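You operate a simulated robot arm through the tools that you are given. There is no shell and no other tool.

The job below is to be done with a simulated robot arm. You get a single attempt, and the scene is never put back.

TASK
Put things in order on the table top. At the end: the yoghurt pot (marked "Natural") from the table top is on the white coaster; the green apple is in the white striped bowl; the red lemon soda can stands where the yoghurt pot stood; the orange is in the black bowl; whatever was shut is shut again. Leave all else as you found it, and nothing knocked over.

It is judged by the outcome, as a careful person would: the job done as asked, and still so three seconds after it is handed in. It fails if anything else is knocked over, pushed out of place, dropped, spilled or broken.

THE ROBOT
A 7-joint arm with a two-finger parallel gripper, fixed in place. Base frame: the origin is on the floor under the middle of its stand, x ahead of it, y to its left, z up; the work surface is at about z = 75. Readings come in cm, degrees, newtons and seconds.
With the tool pointing down near the work surface it reaches from about 30 to 68 cm from the base axis. Its first joint turns from -66.0 to 66.0 degrees. Payload 1.57 kg.
The TCP is the grasp point between the finger pads, 3 cm short of the fingertips. In the tool frame z runs along the fingers and y along their closing line. Largest opening 11 cm; finger width 2.4, thickness 1.2; the body of the gripper, 4.8 by 11.2 cm, starts 7.8 cm behind the TCP.
Orientation is that of the tool frame in the base frame, as a unit quaternion [w, x, y, z]. With the fingers straight down and closing along the base's y, the tool's x points along the base's -x, its y along +y and its z along -z.

THE INTERFACE
- The arm moves only by the tool drive_tool. Its argument "motion" is a list of rows, each a list of 7 numbers: the turn, a rotation vector about the tool's x, y, z in degrees, then the shift along the tool's x, y, z in cm, then the gripper command, from -1 (shut) to 1 (fully open), values between in proportion. In form: [[ax, ay, az, dx, dy, dz, hand], ...]. A call has 1 to 20 rows; each row is the pose to reach, as a shift and turn from the pose commanded when the call began, along the tool's axes at that moment. A row lasts 0.2 s, in which the tool goes at most 5 cm and 8.6 degrees; a call with a longer step from one row to the next is refused whole, and so is a gripper value outside its range. Where a pose cannot be reached the arm comes as near as it can. A force on the tool above 40 N (or 10 N above the force at the start of the call, whichever is more), or a blocked arm, ends the call early, and 0.2 s more pass. Each finger travels about 10.8 cm/s and halts on what it meets, pressing with about 21 N; the grip force reading is that of the motor and also rises with nothing between the fingers. The clock runs only during rows and for 0.2 s after the last one: add rows that repeat a pose to give the fingers time. The reply holds the time, the measured pose of the TCP, the force on the tool along the base axes, the opening and the grip force, in the units named above and with some noise, with the torque about the TCP (base axes, N m) and any sound that the robot's microphone picked up.
- Cameras (640 x 400 px; columns grow to the right, rows downward): "scene" is fixed at [16.42, -39.85, 138.82]; the picture's right is [0.75, -0.67, 0.00], its down [-0.47, -0.53, -0.71] and it looks along [0.47, 0.53, -0.71] (base axes); focal length 332 px, centre (320, 200). "wrist" rides on the gripper at [7, 1.6, -14.1] in the tool frame; the picture's right is [-0.23, 0.97, 0.00], its down [-0.85, -0.20, -0.48] and it looks along [-0.47, -0.11, 0.88] (tool axes); focal length 222 px, centre (320, 200). There is no depth. A picture from a camera that has moved, and an enlarged one, comes with that camera's place and axes in the base frame and with its lens.
- grab_frame(camera): a new picture of that camera. No time passes.
- inspect(camera, box): a new picture of the part [left, top, right, bottom] of that camera's present view, enlarged. No time passes.
- sign_off(): hands the job in; it is judged then, once.

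Places have to be worked out from the pictures, the camera data and where the tool is seen. Open the gripper and draw the arm clear of the work before you hand the job in, unless the task says otherwise.

The tools are called after "Emit:" as name(argument=value, ...) on one line, values as JSON. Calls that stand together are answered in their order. drive_tool: Moves the arm, as the interface text tells. Its arguments: {"type":"object","properties":{"motion":{"type":"array"}},"required":["motion"]} The other tools are called the same way: grab_frame (camera) takes a picture; inspect (camera, box) takes an enlarged picture of a part of a camera's view; sign_off () hands the job in.

At the start:

```text
clock: 0.0
position: [40.84, 13.95, 104.7]
tcp_rot: [0.0, 0.0, 1.0, 0.0]
contact_force: [0.1, -0.5, 0.4]
ft_torque: [-0.01, -0.01, 0.0]
finger_gap: 11.01
grasp_force: 0.1
```

scene: 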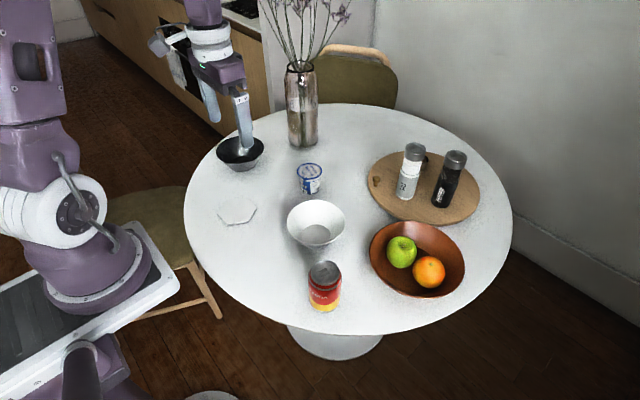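
wrist: 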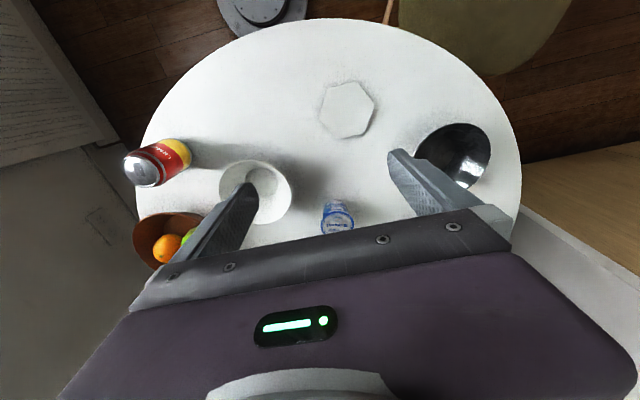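

I start by looking closely at the scene: the table appears to hold a black bowl, a coaster, a yoghurt pot, a white bowl, a can and a wooden bowl with apple and orange. I enlarge the views to work out places.

Emit:
inspect(camera="scene", box=[180, 120, 360, 232])

Emit:
inspect(camera="scene", box=[270, 190, 480, 320])

Emit:
inspect(camera="scene", box=[340, 120, 520, 232])

Emit:
inspect(camera="wrist", box=[110, 60, 530, 290])

```text
3.56 times, centred on (270, 176) of scene
camera zoom: at [16.42, -39.85, 138.82], right [0.75, -0.67, 0.0], down [-0.47, -0.53, -0.71], along [0.47, 0.53, -0.71], focal length 1181 px, centre (498, 285)
```

zoom: 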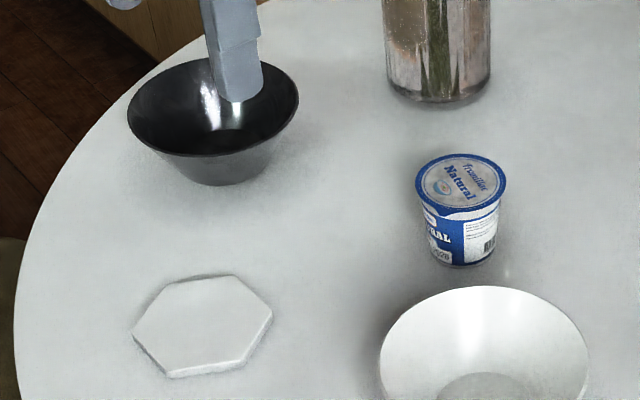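

```text
3.05 times, centred on (375, 255) of scene
camera zoom: at [16.42, -39.85, 138.82], right [0.75, -0.67, 0.0], down [-0.47, -0.53, -0.71], along [0.47, 0.53, -0.71], focal length 1012 px, centre (152, 32)
```

zoom: 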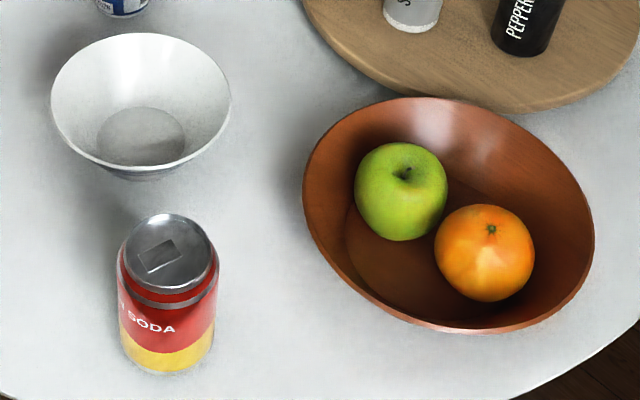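

```text
3.56 times, centred on (430, 176) of scene
camera zoom: at [16.42, -39.85, 138.82], right [0.75, -0.67, 0.0], down [-0.47, -0.53, -0.71], along [0.47, 0.53, -0.71], focal length 1181 px, centre (-71, 285)
```

zoom: 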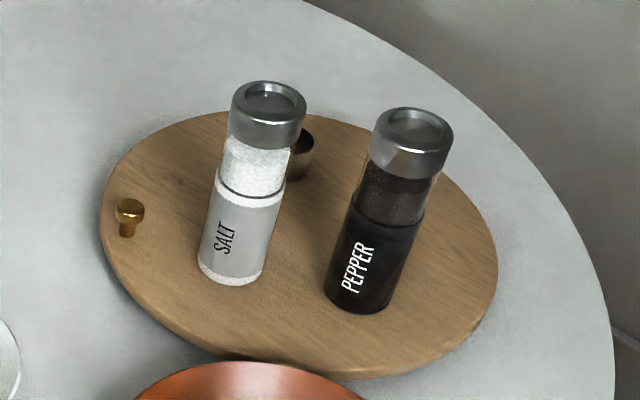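

```text
1.52 times, centred on (320, 175) of wrist
camera zoom: at [33.82, 15.49, 118.76], right [0.23, 0.97, 0.0], down [0.85, -0.2, 0.48], along [0.47, -0.11, -0.88], focal length 338 px, centre (320, 238)
```

zoom: 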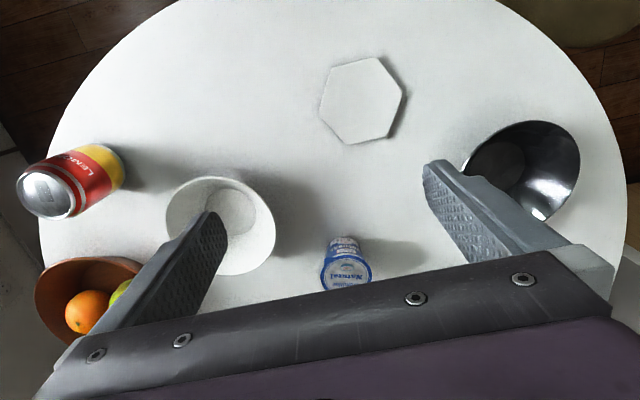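

The pot reads about (59.3, 12.8) with a lid near z=82, from both cameras. The coaster is about (39.6, 18.8), the white bowl (49.7, -1.1), the can (39.3, -15.6), the black bowl (51, 35), the apple (58, -19.5) and the orange (58.3, -26.4). I move above the pot, staying high, to refine its place.

Emit:
drive_tool(motion=[[0, 0, 0, -4, -0.2, 1, 1], [0, 0, 0, -8, -0.5, 3, 1], [0, 0, 0, -12, -0.8, 5, 1], [0, 0, 0, -15, -1, 7, 1], [0, 0, 0, -16.5, -1.1, 8, 1], [0, 0, 0, -16.5, -1.1, 8, 1]])

```text
clock: 1.4
position: [57.24, 12.74, 96.67]
tcp_rot: [0.0, 0.0, 1.0, 0.0]
contact_force: [0.3, 0.5, -1.0]
ft_torque: [0.02, 0.01, 0.03]
finger_gap: 11.01
grasp_force: 0.2
```

The arm follows the commands closely. I take pictures from here.

Emit:
grab_frame(camera="wrist")

Emit:
grab_frame(camera="scene")

```text
taken
camera wrist: at [50.26, 14.31, 110.73], right [0.23, 0.97, 0.0], down [0.85, -0.2, 0.48], along [0.47, -0.11, -0.88], focal length 222 px, centre (320, 200)
```

wrist: 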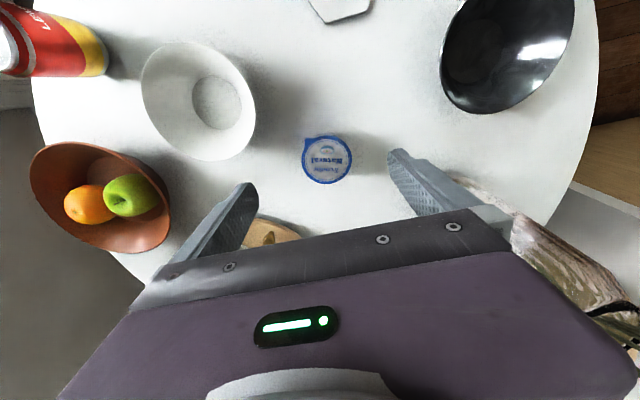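

```text
taken
```

scene: 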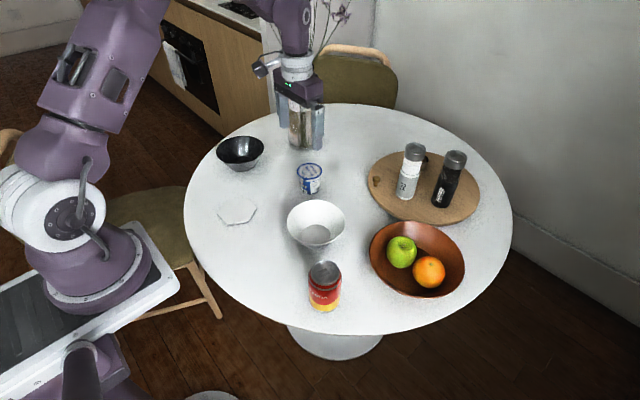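

I enlarge the pot and coaster in the wrist view to get their places more exactly.

Emit:
inspect(camera="wrist", box=[280, 120, 376, 180])

Emit:
inspect(camera="scene", box=[278, 150, 342, 190])

Emit:
inspect(camera="wrist", box=[120, 20, 280, 120])

Emit:
inspect(camera="scene", box=[200, 130, 280, 180])

```text
6.67 times, centred on (328, 150) of wrist
camera zoom: at [50.26, 14.31, 110.73], right [0.23, 0.97, 0.0], down [0.85, -0.2, 0.48], along [0.47, -0.11, -0.88], focal length 1481 px, centre (267, 533)
```

zoom: 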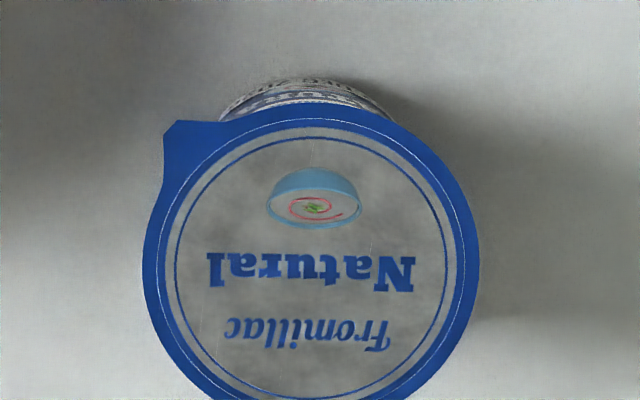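

```text
10.00 times, centred on (310, 170) of scene
camera zoom: at [16.42, -39.85, 138.82], right [0.75, -0.67, 0.0], down [-0.47, -0.53, -0.71], along [0.47, 0.53, -0.71], focal length 3321 px, centre (420, 500)
```

zoom: 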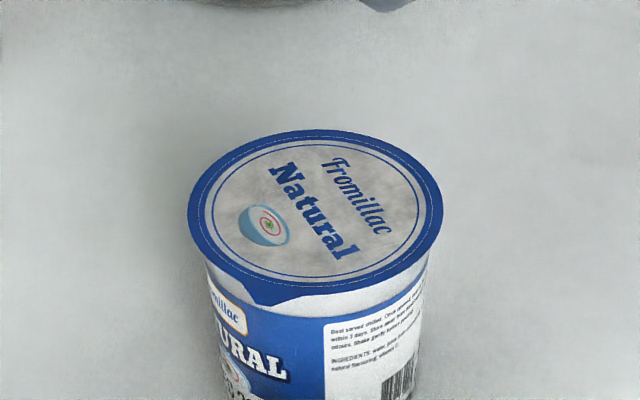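

```text
4.00 times, centred on (200, 70) of wrist
camera zoom: at [50.26, 14.31, 110.73], right [0.23, 0.97, 0.0], down [0.85, -0.2, 0.48], along [0.47, -0.11, -0.88], focal length 888 px, centre (800, 720)
```

zoom: 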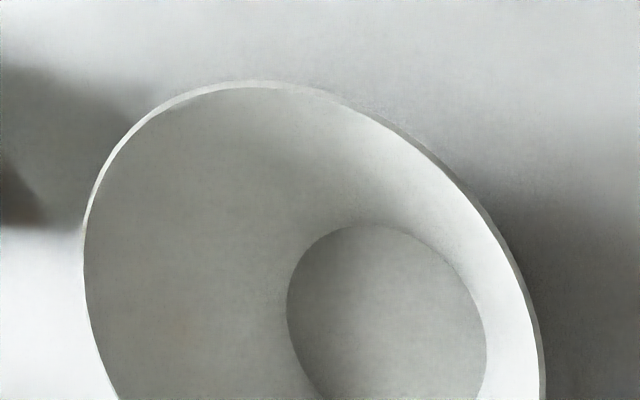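

```text
8.00 times, centred on (240, 155) of scene
camera zoom: at [16.42, -39.85, 138.82], right [0.75, -0.67, 0.0], down [-0.47, -0.53, -0.71], along [0.47, 0.53, -0.71], focal length 2657 px, centre (960, 560)
```

zoom: 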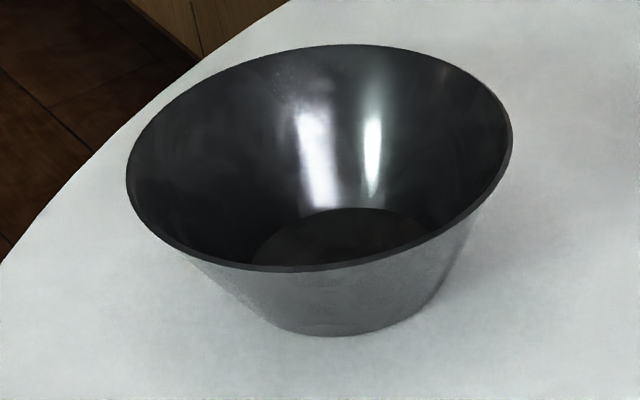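

The pot's lid is centred at about (59.7, 13.0), radius 3.4, top near z=81.6. I align over it and go straight down with the gripper open to TCP z ≈ 80.5, then close.

Emit:
drive_tool(motion=[[0, 0, 0, -1.2, 0.1, 1, 1], [0, 0, 0, -2.4, 0.15, 3, 1], [0, 0, 0, -2.4, 0.15, 6, 1], [0, 0, 0, -2.4, 0.15, 9, 1], [0, 0, 0, -2.4, 0.15, 11.5, 1], [0, 0, 0, -2.4, 0.15, 13.5, 1], [0, 0, 0, -2.4, 0.15, 15, 1], [0, 0, 0, -2.4, 0.15, 16.2, 1], [0, 0, 0, -2.4, 0.15, 16.2, 1]])

Emit:
grab_frame(camera="wrist")

Emit:
inspect(camera="scene", box=[260, 120, 360, 220])

```text
clock: 3.4
position: [59.74, 12.99, 80.5]
tcp_rot: [-0.001, 0.0, 1.0, 0.0]
contact_force: [0.5, -0.2, -0.7]
ft_torque: [-0.01, 0.02, -0.02]
finger_gap: 11.01
grasp_force: 0.1
```

```text
taken
camera wrist: at [52.79, 14.51, 94.57], right [0.23, 0.97, 0.0], down [0.85, -0.2, 0.48], along [0.47, -0.11, -0.88], focal length 222 px, centre (320, 200)
```

wrist: 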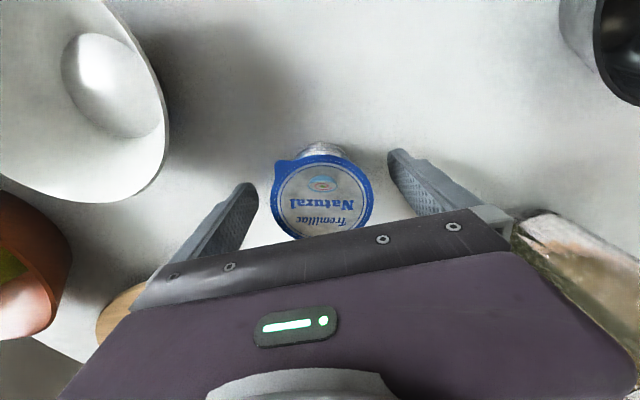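

```text
4.00 times, centred on (310, 170) of scene
camera zoom: at [16.42, -39.85, 138.82], right [0.75, -0.67, 0.0], down [-0.47, -0.53, -0.71], along [0.47, 0.53, -0.71], focal length 1328 px, centre (360, 320)
```

zoom: 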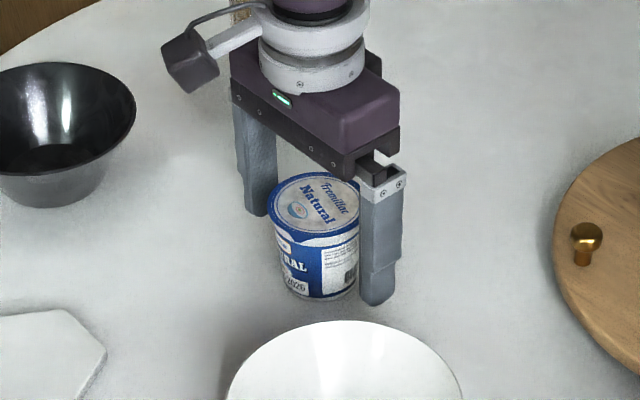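

The pot sits centred between the fingers and nothing is touching. I close gently.

Emit:
drive_tool(motion=[[0, 0, 0, 0, 0, 0, 0.5], [0, 0, 0, 0, 0, 0, 0.3], [0, 0, 0, 0, 0, 0, 0.15], [0, 0, 0, 0, 0, 0, -0.2], [0, 0, 0, 0, 0, 0, -0.5], [0, 0, 0, 0, 0, 0, -0.5]])

```text
clock: 4.8
position: [59.75, 12.82, 80.46]
tcp_rot: [-0.001, 0.0, 1.0, 0.0]
contact_force: [-0.5, 0.9, 2.4]
ft_torque: [0.01, 0.03, -0.01]
finger_gap: 6.63
grasp_force: 20.7
```

Gripped at 6.63 cm with 20.7 N. I lift slowly straight up and look.

Emit:
drive_tool(motion=[[0, 0, 0, 0, 0, -0.5, -0.5], [0, 0, 0, 0, 0, -1.5, -0.5], [0, 0, 0, 0, 0, -3, -0.5], [0, 0, 0, 0, 0, -5, -0.5], [0, 0, 0, 0, 0, -7.5, -0.5], [0, 0, 0, 0, 0, -10, -0.5], [0, 0, 0, 0, 0, -12, -0.5], [0, 0, 0, 0, 0, -12, -0.5]])

Emit:
grab_frame(camera="wrist")

Emit:
grab_frame(camera="scene")

```text
clock: 6.6
position: [59.66, 12.97, 92.5]
tcp_rot: [0.0, 0.0, 1.0, 0.0]
contact_force: [0.8, 0.3, -3.1]
ft_torque: [-0.02, 0.01, -0.01]
finger_gap: 6.58
grasp_force: 20.5
```

```text
taken
camera wrist: at [52.73, 14.54, 106.55], right [0.23, 0.97, 0.0], down [0.85, -0.2, 0.48], along [0.47, -0.11, -0.88], focal length 222 px, centre (320, 200)
```

wrist: 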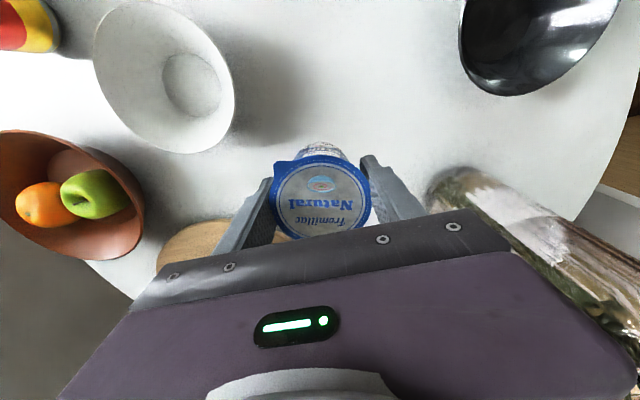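

```text
taken
```

scene: 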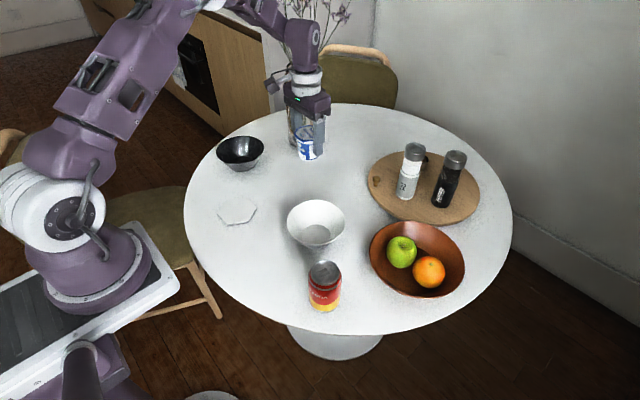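

The pot is held firmly. I measure the coaster again in an enlarged scene view before moving over.

Emit:
inspect(camera="scene", box=[206, 185, 270, 235])

Emit:
inspect(camera="scene", box=[276, 190, 356, 250])

```text
8.00 times, centred on (238, 210) of scene
camera zoom: at [16.42, -39.85, 138.82], right [0.75, -0.67, 0.0], down [-0.47, -0.53, -0.71], along [0.47, 0.53, -0.71], focal length 2657 px, centre (976, 120)
```

zoom: 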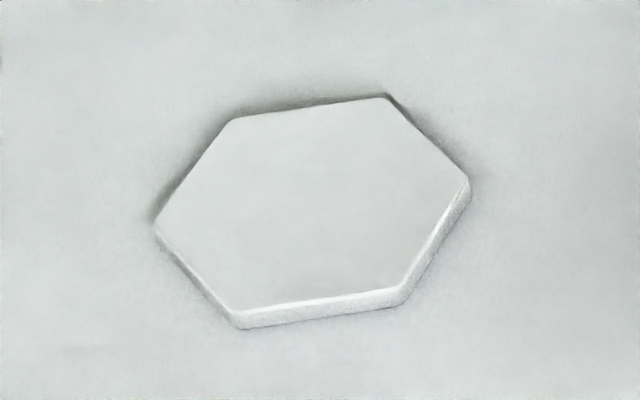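

```text
6.67 times, centred on (316, 220) of scene
camera zoom: at [16.42, -39.85, 138.82], right [0.75, -0.67, 0.0], down [-0.47, -0.53, -0.71], along [0.47, 0.53, -0.71], focal length 2214 px, centre (347, 67)
```

zoom: 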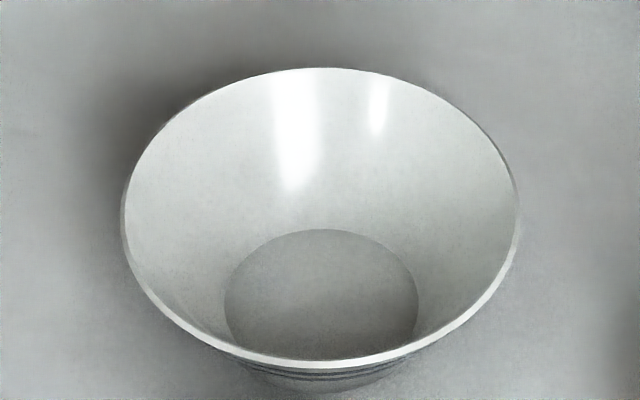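

The white bowl shows stripes on its outer base, so it is the target for the apple. The coaster's centre is (39.7, 18.9) with its top near z=75.8. I carry the pot over it at the present height.

Emit:
drive_tool(motion=[[0, 0, 0, 1.5, 0.45, 0, -0.5], [0, 0, 0, 4.5, 1.3, 0, -0.5], [0, 0, 0, 8, 2.35, 0, -0.5], [0, 0, 0, 11.5, 3.4, 0, -0.5], [0, 0, 0, 15, 4.4, 0, -0.5], [0, 0, 0, 18, 5.3, 0, -0.5], [0, 0, 0, 19.9, 5.85, 0, -0.5], [0, 0, 0, 19.9, 5.85, 3, -0.5], [0, 0, 0, 19.9, 5.85, 6, -0.5], [0, 0, 0, 19.9, 5.85, 8, -0.5], [0, 0, 0, 19.9, 5.85, 8, -0.5]])

Emit:
grab_frame(camera="wrist")

Emit:
inspect(camera="scene", box=[190, 140, 290, 240])

```text
clock: 9.0
position: [39.84, 18.85, 84.27]
tcp_rot: [0.0, 0.0, 1.0, 0.0]
contact_force: [0.2, 0.8, -1.9]
ft_torque: [-0.01, 0.0, 0.0]
finger_gap: 6.62
grasp_force: 20.8
```

```text
taken
camera wrist: at [32.87, 20.39, 98.46], right [0.23, 0.97, 0.0], down [0.85, -0.2, 0.48], along [0.47, -0.11, -0.88], focal length 222 px, centre (320, 200)
```

wrist: 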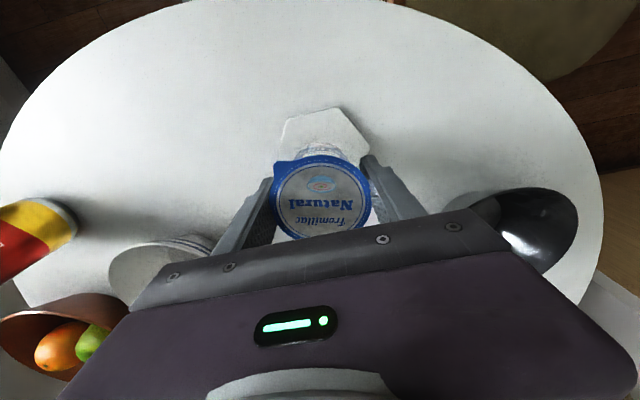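

```text
4.00 times, centred on (240, 190) of scene
camera zoom: at [16.42, -39.85, 138.82], right [0.75, -0.67, 0.0], down [-0.47, -0.53, -0.71], along [0.47, 0.53, -0.71], focal length 1328 px, centre (640, 240)
```

zoom: 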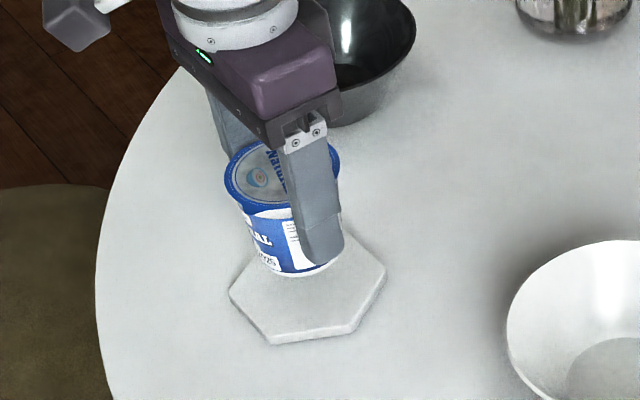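

The pot hangs over the coaster well-centred. I lower slowly until the force shows contact, expected after about 3.2 cm.

Emit:
drive_tool(motion=[[0, 0, 0, 0, 0, 0.8, -0.5], [0, 0, 0, 0, 0, 1.6, -0.5], [0, 0, 0, 0, 0, 2.2, -0.5], [0, 0, 0, 0, 0, 2.6, -0.5], [0, 0, 0, 0, 0, 2.8, -0.5], [0, 0, 0, 0, 0, 2.95, -0.5], [0, 0, 0, 0, 0, 2.95, -0.5]])

Emit:
inspect(camera="scene", box=[220, 160, 280, 230])

```text
clock: 10.6
position: [39.79, 18.81, 81.37]
tcp_rot: [0.0, 0.0, 1.0, 0.0]
contact_force: [-0.2, -0.8, -1.2]
ft_torque: [-0.01, 0.01, 0.03]
finger_gap: 6.6
grasp_force: 20.4
```

```text
5.71 times, centred on (250, 195) of scene
camera zoom: at [16.42, -39.85, 138.82], right [0.75, -0.67, 0.0], down [-0.47, -0.53, -0.71], along [0.47, 0.53, -0.71], focal length 1898 px, centre (720, 229)
```

zoom: 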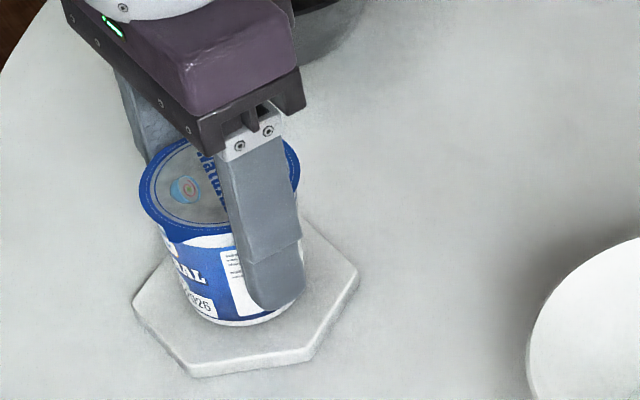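

Still just off the surface as far as the force shows (about -1 N). I lower in 1 mm steps.

Emit:
drive_tool(motion=[[0, 0, 0, 0, 0, 0.08, -0.5], [0, 0, 0, 0, 0, 0.15, -0.5], [0, 0, 0, 0, 0, 0.15, -0.5]])

```text
clock: 11.4
position: [39.88, 18.81, 81.26]
tcp_rot: [0.0, 0.0, 1.0, 0.001]
contact_force: [-1.3, 1.3, 17.0]
ft_torque: [-0.02, -0.07, -0.07]
finger_gap: 6.62
grasp_force: 21.2
```

17 N upward: the pot rests on the coaster. I ease back 0.6 mm, then open slowly and evenly.

Emit:
drive_tool(motion=[[0, 0, 0, 0, 0, -0.06, -0.5], [0, 0, 0, 0, 0, -0.06, 0.1], [0, 0, 0, 0, 0, -0.06, 0.25], [0, 0, 0, 0, 0, -0.06, 0.35], [0, 0, 0, 0, 0, -0.06, 0.6], [0, 0, 0, 0, 0, -0.06, 0.9], [0, 0, 0, 0, 0, -0.06, 0.9]])

Emit:
grab_frame(camera="wrist")

Emit:
inspect(camera="scene", box=[220, 160, 280, 230])

```text
clock: 13.0
position: [39.74, 18.84, 81.42]
tcp_rot: [0.0, 0.0, 1.0, 0.0]
contact_force: [0.0, -0.8, 0.5]
ft_torque: [0.04, -0.01, 0.04]
finger_gap: 10.48
grasp_force: 0.2
```

```text
taken
camera wrist: at [32.8, 20.38, 95.5], right [0.23, 0.97, 0.0], down [0.85, -0.2, 0.48], along [0.47, -0.11, -0.88], focal length 222 px, centre (320, 200)
```

wrist: 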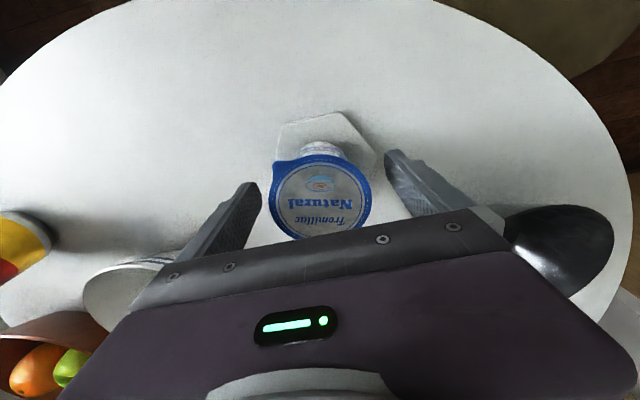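

```text
5.71 times, centred on (250, 195) of scene
camera zoom: at [16.42, -39.85, 138.82], right [0.75, -0.67, 0.0], down [-0.47, -0.53, -0.71], along [0.47, 0.53, -0.71], focal length 1898 px, centre (720, 229)
```

zoom: 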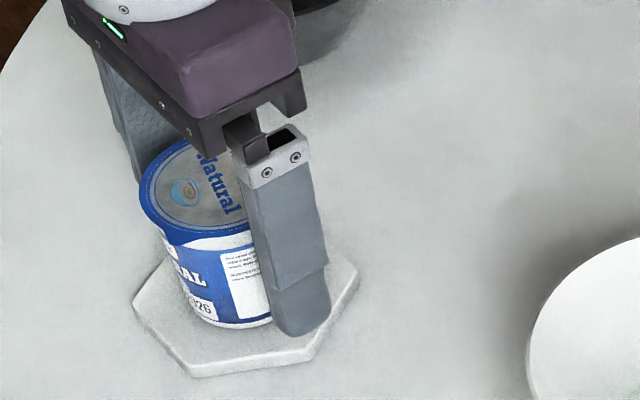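

The pot stands free on the coaster. I rise straight up, then move high over toward the can.

Emit:
drive_tool(motion=[[0, 0, 0, 0, 0, -2, 0.95], [0, 0, 0, 0, 0, -5, 1], [0, 0, 0, 0, 0, -9, 1], [0, 0, 0, 0, 0, -13.5, 1], [0, 0, 0, 0, 0, -18, 1], [0, 0, 0, 0, -3, -21, 1], [0, 0, 0, 0, -7.5, -22.5, 1], [0, 0, 0, 0, -12, -22.5, 1], [0, 0, 0, 0, -16.5, -22.5, 1], [0, 0, 0, 0, -21, -22.5, 1], [0, 0, 0, 0, -25.5, -22.5, 1], [0, 0, 0, 0, -29.5, -22.5, 1], [0, 0, 0, 0, -32, -22.5, 1], [0, 0, 0, 0, -32, -22.5, 1]])

Emit:
grab_frame(camera="wrist")

Emit:
grab_frame(camera="scene")

```text
clock: 16.0
position: [39.85, -13.19, 103.81]
tcp_rot: [0.0, 0.0, 1.0, 0.0]
contact_force: [0.4, 0.3, 0.0]
ft_torque: [0.0, -0.02, -0.02]
finger_gap: 11.01
grasp_force: 0.2
```

```text
taken
camera wrist: at [32.84, -11.51, 117.91], right [0.23, 0.97, 0.0], down [0.86, -0.2, 0.48], along [0.47, -0.11, -0.88], focal length 222 px, centre (320, 200)
```

wrist: 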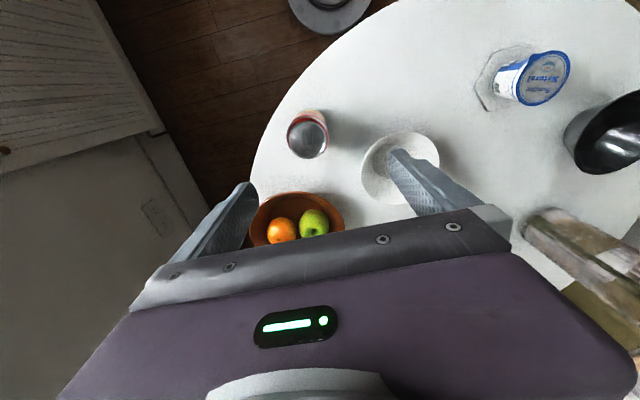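

```text
taken
```

scene: 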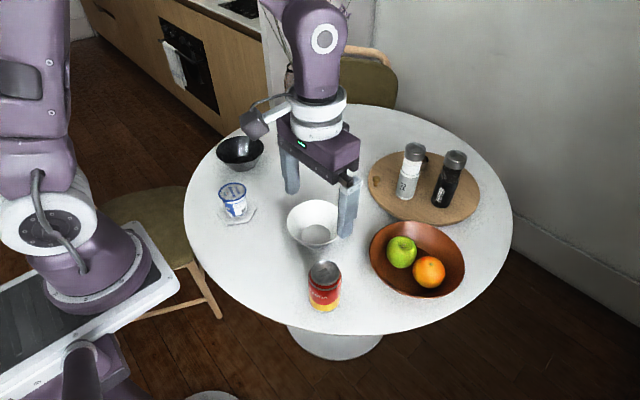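

The pot is on the coaster. Now I enlarge the can from both cameras to fix its centre.

Emit:
inspect(camera="wrist", box=[270, 95, 350, 175])

Emit:
inspect(camera="scene", box=[292, 250, 356, 320])

```text
5.00 times, centred on (310, 135) of wrist
camera zoom: at [32.84, -11.51, 117.91], right [0.23, 0.97, 0.0], down [0.86, -0.2, 0.48], along [0.47, -0.11, -0.88], focal length 1111 px, centre (370, 525)
```

zoom: 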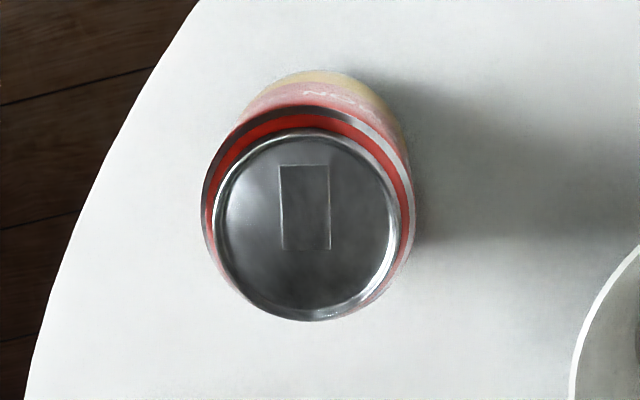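

```text
5.71 times, centred on (324, 285) of scene
camera zoom: at [16.42, -39.86, 138.82], right [0.75, -0.67, 0.0], down [-0.47, -0.53, -0.71], along [0.47, 0.53, -0.71], focal length 1898 px, centre (297, -286)
```

zoom: 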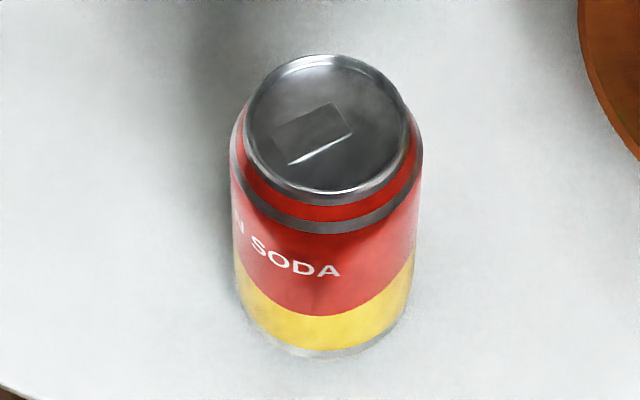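

Both cameras agree on the can at about (39.75, -15.0) with a lid near z=85.8 (height ≈ 10.9). I align above it and descend to TCP z = 80.5 with the gripper wide open.

Emit:
drive_tool(motion=[[0, 0, 0, 0, -0.9, 1, 1], [0, 0, 0, 0, -1.85, 3, 1], [0, 0, 0, 0, -1.85, 7, 1], [0, 0, 0, 0, -1.85, 11, 1], [0, 0, 0, 0, -1.85, 13, 1], [0, 0, 0, 0, -1.85, 13, 1]])

Emit:
grab_frame(camera="wrist")

Emit:
inspect(camera="scene", box=[270, 210, 370, 310])

```text
clock: 17.4
position: [39.92, -14.81, 90.85]
tcp_rot: [0.0, 0.0, 1.0, 0.0]
contact_force: [0.4, -0.2, -0.2]
ft_torque: [-0.02, -0.03, -0.01]
finger_gap: 10.99
grasp_force: 0.0
```

```text
taken
camera wrist: at [32.88, -13.29, 104.98], right [0.23, 0.97, 0.0], down [0.85, -0.2, 0.48], along [0.47, -0.11, -0.88], focal length 222 px, centre (320, 200)
```

wrist: 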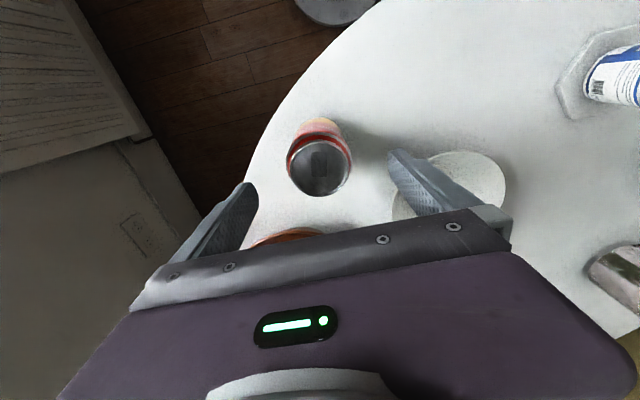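

```text
4.00 times, centred on (320, 260) of scene
camera zoom: at [16.42, -39.85, 138.82], right [0.75, -0.67, 0.0], down [-0.47, -0.53, -0.71], along [0.47, 0.53, -0.71], focal length 1328 px, centre (320, -40)
```

zoom: 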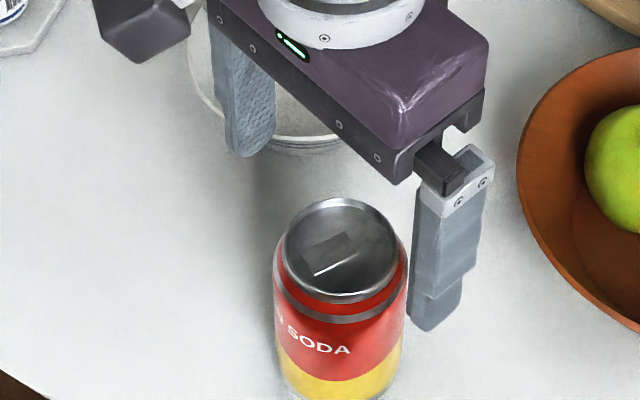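

The can's lid is at (39.7, -15.0), centred between the fingers. I go down the rest of the way.

Emit:
drive_tool(motion=[[0, 0, 0, 0.1, 0, 2, 1], [0, 0, 0, 0.1, 0, 4, 1], [0, 0, 0, 0.1, 0, 6, 1], [0, 0, 0, 0.1, 0, 8, 1], [0, 0, 0, 0.1, 0, 9.5, 1], [0, 0, 0, 0.1, 0, 10.45, 1], [0, 0, 0, 0.1, 0, 10.45, 1]])

Emit:
grab_frame(camera="wrist")

Emit:
inspect(camera="scene", box=[270, 220, 370, 320])

```text
clock: 19.0
position: [39.68, -14.94, 80.43]
tcp_rot: [0.001, 0.0, 1.0, -0.001]
contact_force: [0.5, -1.3, -0.8]
ft_torque: [-0.01, 0.01, 0.05]
finger_gap: 10.99
grasp_force: 0.1
```

```text
taken
camera wrist: at [32.78, -13.41, 94.57], right [0.23, 0.97, 0.0], down [0.85, -0.2, 0.48], along [0.47, -0.11, -0.88], focal length 222 px, centre (320, 200)
```

wrist: 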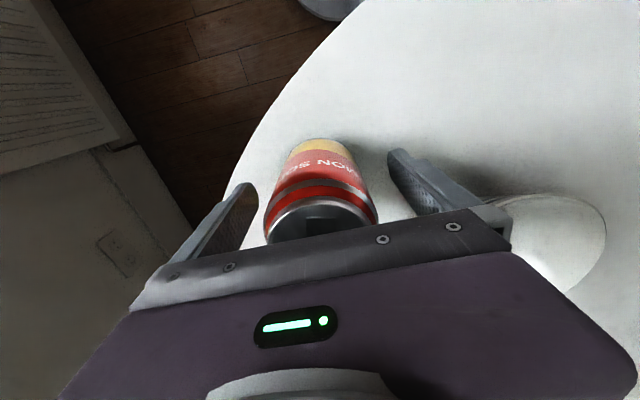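

```text
4.00 times, centred on (320, 270) of scene
camera zoom: at [16.42, -39.85, 138.82], right [0.75, -0.67, 0.0], down [-0.47, -0.53, -0.71], along [0.47, 0.53, -0.71], focal length 1328 px, centre (320, -80)
```

zoom: 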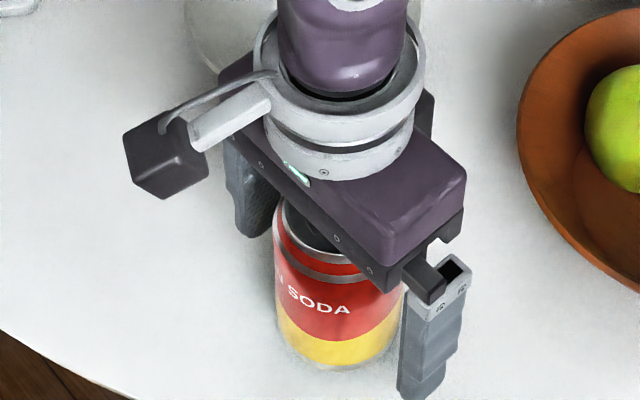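

The can is between the fingers with room on both sides and no contact. I close.

Emit:
drive_tool(motion=[[0, 0, 0, 0, 0, 0, 0.5], [0, 0, 0, 0, 0, 0, 0.3], [0, 0, 0, 0, 0, 0, 0.15], [0, 0, 0, 0, 0, 0, 0], [0, 0, 0, 0, 0, 0, -0.5], [0, 0, 0, 0, 0, 0, -0.5]])

```text
clock: 20.4
position: [39.75, -15.0, 80.46]
tcp_rot: [0.0, 0.001, 1.0, 0.0]
contact_force: [0.2, 0.2, -0.4]
ft_torque: [-0.02, 0.01, -0.02]
finger_gap: 6.26
grasp_force: 21.0
```

Gripped at 6.26 cm, 21 N. I lift straight up slowly and check the load.

Emit:
drive_tool(motion=[[0, 0, 0, 0, 0, -0.4, -0.5], [0, 0, 0, 0, 0, -1.2, -0.5], [0, 0, 0, 0, 0, -2.5, -0.5], [0, 0, 0, 0, 0, -4.5, -0.5], [0, 0, 0, 0, 0, -7, -0.5], [0, 0, 0, 0, 0, -10, -0.5], [0, 0, 0, 0, 0, -13, -0.5], [0, 0, 0, 0, 0, -15, -0.5], [0, 0, 0, 0, 0, -15, -0.5]])

Emit:
grab_frame(camera="scene")

Emit:
grab_frame(camera="wrist")

```text
clock: 22.4
position: [39.71, -15.13, 95.47]
tcp_rot: [0.0, 0.0, 1.0, 0.0]
contact_force: [0.6, -0.2, -0.9]
ft_torque: [0.0, 0.0, 0.02]
finger_gap: 6.25
grasp_force: 21.2
```

```text
taken
```

scene: 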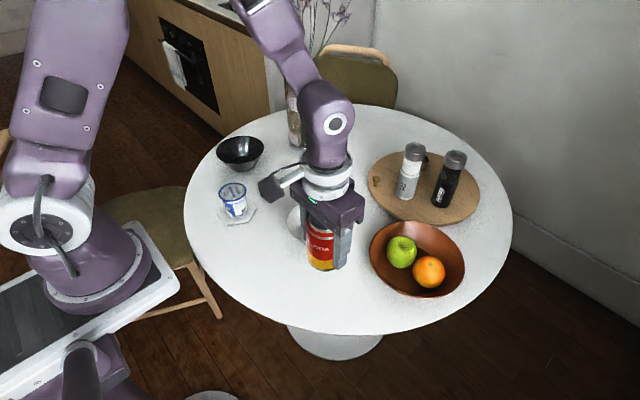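

```text
taken
camera wrist: at [32.7, -13.49, 109.6], right [0.23, 0.97, 0.0], down [0.85, -0.2, 0.48], along [0.47, -0.11, -0.88], focal length 222 px, centre (320, 200)
```

wrist: 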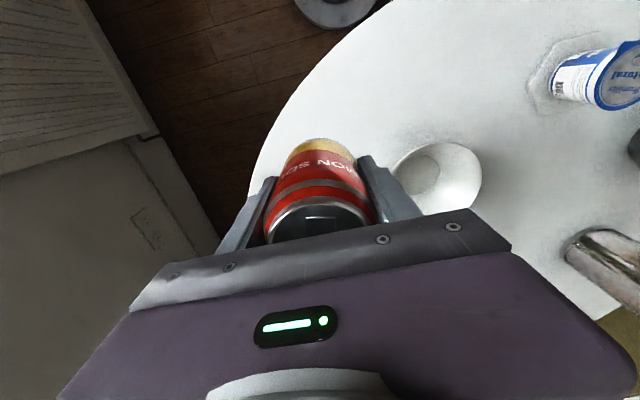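

The can is held upright and clear. I carry it over to the yoghurt pot's old place (59.6, 13.05), passing 9 cm above the white bowl.

Emit:
drive_tool(motion=[[0, 0, 0, -1, 1.4, 0, -0.5], [0, 0, 0, -2.6, 3.7, 0, -0.5], [0, 0, 0, -4.7, 6.6, 0, -0.5], [0, 0, 0, -7, 9.9, 0, -0.5], [0, 0, 0, -9.3, 13.1, 0, -0.5], [0, 0, 0, -11.6, 16.4, 0, -0.5], [0, 0, 0, -13.9, 19.6, 0, -0.5], [0, 0, 0, -16.1, 22.7, 0, -0.5], [0, 0, 0, -18, 25.4, 0, -0.5], [0, 0, 0, -19.3, 27.2, 0, -0.5], [0, 0, 0, -19.86, 28.05, 0, -0.5], [0, 0, 0, -19.86, 28.05, 0, -0.5]])

Emit:
grab_frame(camera="scene")

Emit:
grab_frame(camera="wrist")

```text
clock: 25.0
position: [59.55, 13.02, 95.48]
tcp_rot: [-0.001, 0.0, 1.0, 0.0]
contact_force: [-0.7, -0.6, -0.6]
ft_torque: [0.01, 0.02, 0.03]
finger_gap: 6.23
grasp_force: 20.5
```

```text
taken
```

scene: 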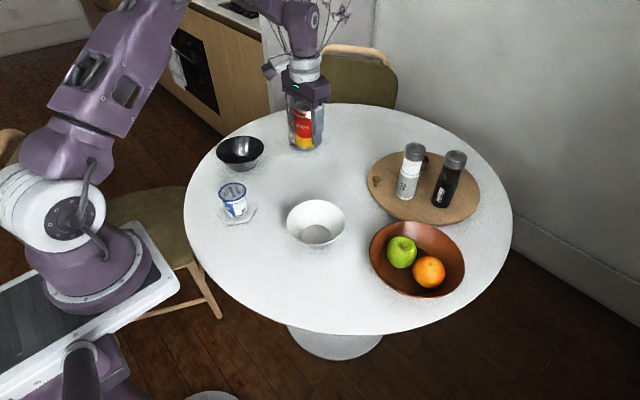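

```text
taken
camera wrist: at [52.57, 14.68, 109.58], right [0.23, 0.97, 0.0], down [0.86, -0.2, 0.48], along [0.47, -0.11, -0.88], focal length 222 px, centre (320, 200)
```

wrist: 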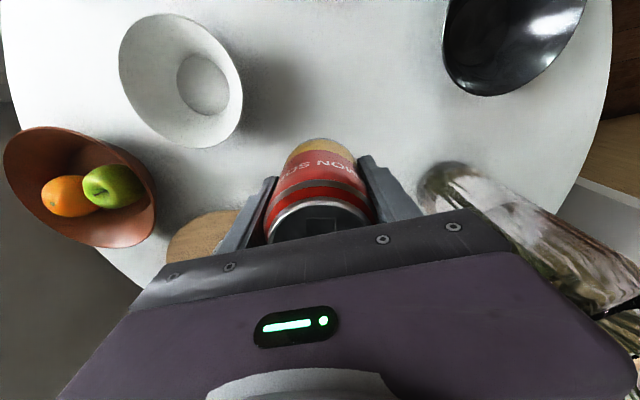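

The can is over the old pot place. I lower it to just above the table, then creep down to contact.

Emit:
drive_tool(motion=[[0, 0, 0, 0, 0, 2, -0.5], [0, 0, 0, 0, 0, 5, -0.5], [0, 0, 0, 0, 0, 8, -0.5], [0, 0, 0, 0, 0, 11, -0.5], [0, 0, 0, 0, 0, 13, -0.5], [0, 0, 0, 0, 0, 14.2, -0.5], [0, 0, 0, 0, 0, 14.6, -0.5], [0, 0, 0, 0, 0, 14.8, -0.5], [0, 0, 0, 0, 0, 14.9, -0.5], [0, 0, 0, 0, 0, 14.9, -0.5]])

```text
clock: 27.2
position: [59.64, 13.08, 80.42]
tcp_rot: [-0.001, 0.0, 1.0, 0.0]
contact_force: [0.1, -0.5, -0.2]
ft_torque: [-0.01, -0.02, -0.01]
finger_gap: 6.24
grasp_force: 21.2
```

No contact yet; I creep down in sub-millimetre steps.

Emit:
drive_tool(motion=[[0, 0, 0, 0, 0, 0.06, -0.5], [0, 0, 0, 0, 0, 0.12, -0.5], [0, 0, 0, 0, 0, 0.12, -0.5]])

```text
clock: 28.0
position: [59.61, 13.18, 80.34]
tcp_rot: [0.0, 0.001, 1.0, 0.001]
contact_force: [-2.9, 2.0, 12.0]
ft_torque: [0.05, 0.07, 0.01]
finger_gap: 6.26
grasp_force: 20.8
```

12 N upward: the can stands on the table. I ease off half a millimetre and open slowly.

Emit:
drive_tool(motion=[[0, 0, 0, 0, 0, -0.04, -0.5], [0, 0, 0, 0, 0, -0.04, 0.05], [0, 0, 0, 0, 0, -0.04, 0.2], [0, 0, 0, 0, 0, -0.04, 0.3], [0, 0, 0, 0, 0, -0.04, 0.6], [0, 0, 0, 0, 0, -0.04, 0.95], [0, 0, 0, 0, 0, -0.04, 0.95]])

Emit:
grab_frame(camera="wrist")

Emit:
inspect(camera="scene", box=[260, 100, 360, 200])

```text
clock: 29.6
position: [59.59, 13.01, 80.26]
tcp_rot: [-0.001, 0.0, 1.0, 0.0]
contact_force: [0.9, -0.9, -0.9]
ft_torque: [0.02, -0.01, -0.04]
finger_gap: 10.72
grasp_force: 0.1
```

```text
taken
camera wrist: at [52.56, 14.61, 94.54], right [0.23, 0.97, 0.0], down [0.85, -0.2, 0.48], along [0.47, -0.11, -0.88], focal length 222 px, centre (320, 200)
```

wrist: 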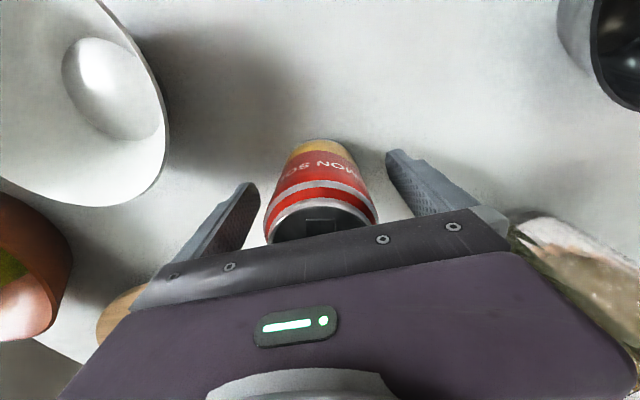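

```text
4.00 times, centred on (310, 150) of scene
camera zoom: at [16.42, -39.85, 138.82], right [0.75, -0.67, 0.0], down [-0.47, -0.53, -0.71], along [0.47, 0.53, -0.71], focal length 1328 px, centre (360, 400)
```

zoom: 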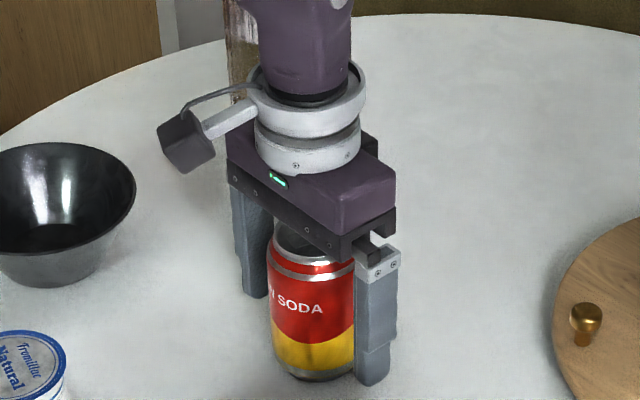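

The can stands free in the pot's old place. I rise straight up, then move high to look down into the fruit bowl.

Emit:
drive_tool(motion=[[0, 0, 0, 0, 0, -2, 1], [0, 0, 0, 0, 0, -5, 1], [0, 0, 0, 0, 0, -9, 1], [0, 0, 0, 0, 0, -13.5, 1], [0, 0, 0, 0, 0, -17.5, 1], [0, 0, 0, 0, -2, -20.5, 1], [0, 0, 0, 0.3, -6, -22, 1], [0, 0, 0, 0.6, -10.5, -22, 1], [0, 0, 0, 1, -15, -22, 1], [0, 0, 0, 1.5, -19.5, -22, 1], [0, 0, 0, 2, -24, -22, 1], [0, 0, 0, 2.4, -28, -22, 1], [0, 0, 0, 2.6, -31, -22, 1], [0, 0, 0, 2.6, -31, -22, 1]])

Emit:
grab_frame(camera="wrist")

Emit:
grab_frame(camera="scene")

```text
clock: 32.6
position: [56.86, -17.9, 102.38]
tcp_rot: [0.0, 0.0, 1.0, 0.001]
contact_force: [-0.3, 0.1, 0.4]
ft_torque: [-0.02, 0.0, 0.01]
finger_gap: 11.0
grasp_force: 0.0
```

```text
taken
camera wrist: at [49.94, -16.36, 116.59], right [0.23, 0.97, 0.0], down [0.86, -0.2, 0.48], along [0.47, -0.11, -0.88], focal length 222 px, centre (320, 200)
```

wrist: 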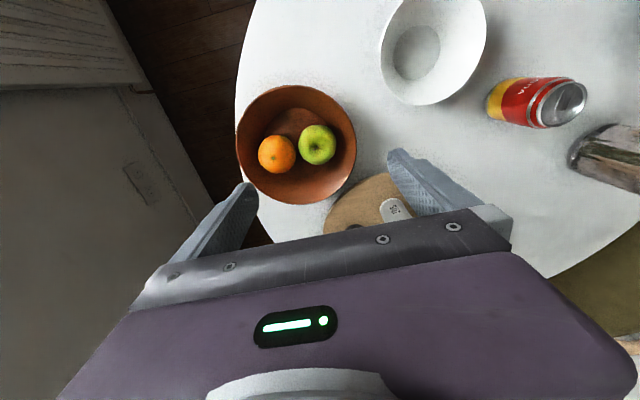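

```text
taken
```

scene: 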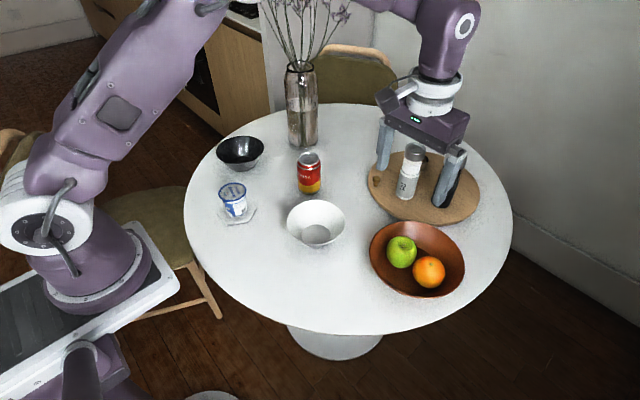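

The can now stands where the pot was. I enlarge the fruit bowl in both views.

Emit:
inspect(camera="wrist", box=[224, 76, 368, 216])

Emit:
inspect(camera="scene", box=[360, 212, 476, 306])

```text
2.86 times, centred on (296, 146) of wrist
camera zoom: at [49.94, -16.36, 116.59], right [0.23, 0.97, 0.0], down [0.86, -0.2, 0.48], along [0.47, -0.11, -0.88], focal length 635 px, centre (389, 354)
```

zoom: 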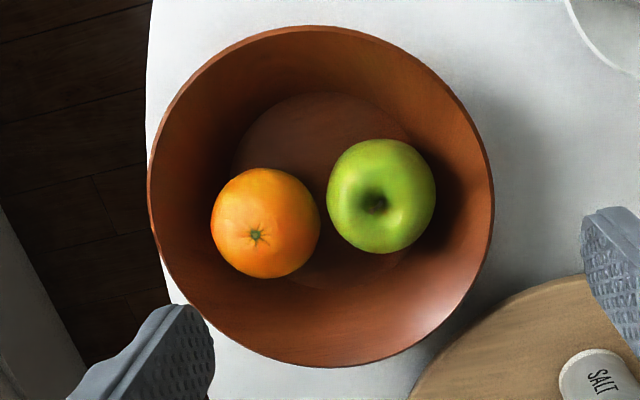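

```text
4.26 times, centred on (418, 259) of scene
camera zoom: at [16.42, -39.86, 138.82], right [0.75, -0.67, 0.0], down [-0.47, -0.53, -0.71], along [0.47, 0.53, -0.71], focal length 1413 px, centre (-97, -51)
```

zoom: 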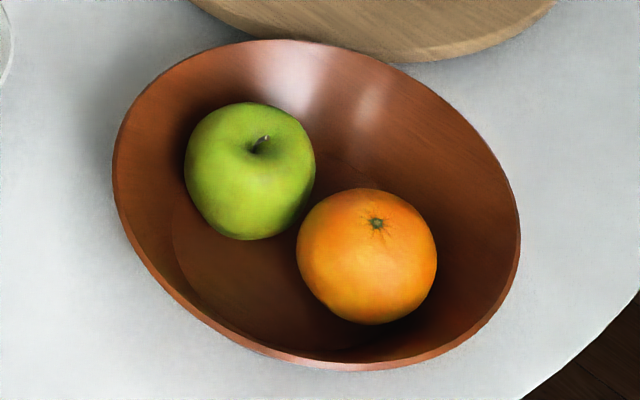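

I place the apple at about (58.9, -19.2) and the orange at (59.0, -26.3), side by side along y with only about 0.7 cm between them. The wooden bowl's centre is about (58.4, -22.6). To avoid wedging a finger between the fruits I turn the gripper 90° so it closes along x, well above the bowl.

Emit:
drive_tool(motion=[[0, 0, 8, -0.2, -0.1, 0.5, 1], [0, 0, 16, -0.4, -0.3, 1, 1], [0, 0, 24, -0.6, -0.4, 1.5, 1], [0, 0, 32, -0.8, -0.5, 2, 1], [0, 0, 40, -1, -0.7, 2.5, 1], [0, 0, 48, -1.2, -0.8, 3, 1], [0, 0, 56, -1.4, -0.9, 3.5, 1], [0, 0, 64, -1.6, -1.0, 4, 1], [0, 0, 72, -1.8, -1.1, 4.5, 1], [0, 0, 80, -1.9, -1.2, 5, 1], [0, 0, 88, -1.9, -1.25, 5, 1], [0, 0, 90, -1.9, -1.25, 5, 1], [0, 0, 90, -1.9, -1.25, 5, 1]])

Emit:
grab_frame(camera="wrist")

Emit:
grab_frame(camera="scene")

```text
clock: 35.4
position: [58.81, -19.3, 97.39]
tcp_rot: [0.0, 0.707, 0.707, 0.0]
contact_force: [0.1, 0.7, -0.1]
ft_torque: [0.03, -0.02, -0.02]
finger_gap: 10.99
grasp_force: 0.0
```

```text
taken
camera wrist: at [60.49, -12.33, 111.56], right [0.97, -0.23, 0.0], down [-0.2, -0.85, 0.48], along [-0.11, -0.47, -0.88], focal length 222 px, centre (320, 200)
```

wrist: 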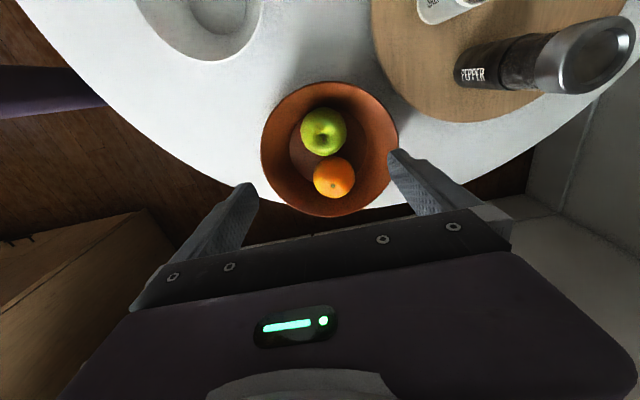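

```text
taken
```

scene: 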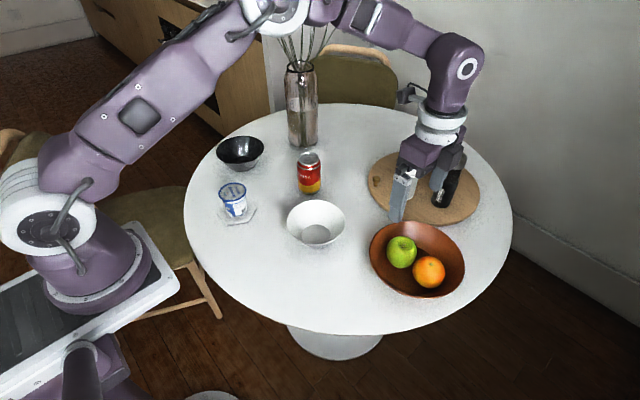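

The turn worked. I enlarge the fruit in the wrist view.

Emit:
inspect(camera="wrist", box=[250, 70, 410, 220])

```text
2.67 times, centred on (330, 145) of wrist
camera zoom: at [60.49, -12.33, 111.56], right [0.97, -0.23, 0.0], down [-0.2, -0.85, 0.48], along [-0.11, -0.47, -0.88], focal length 592 px, centre (293, 347)
```

zoom: 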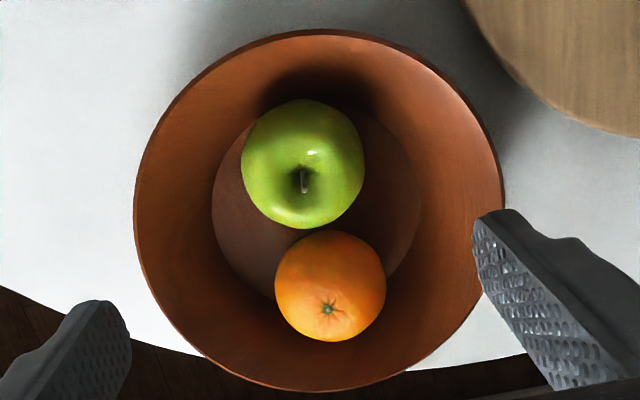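

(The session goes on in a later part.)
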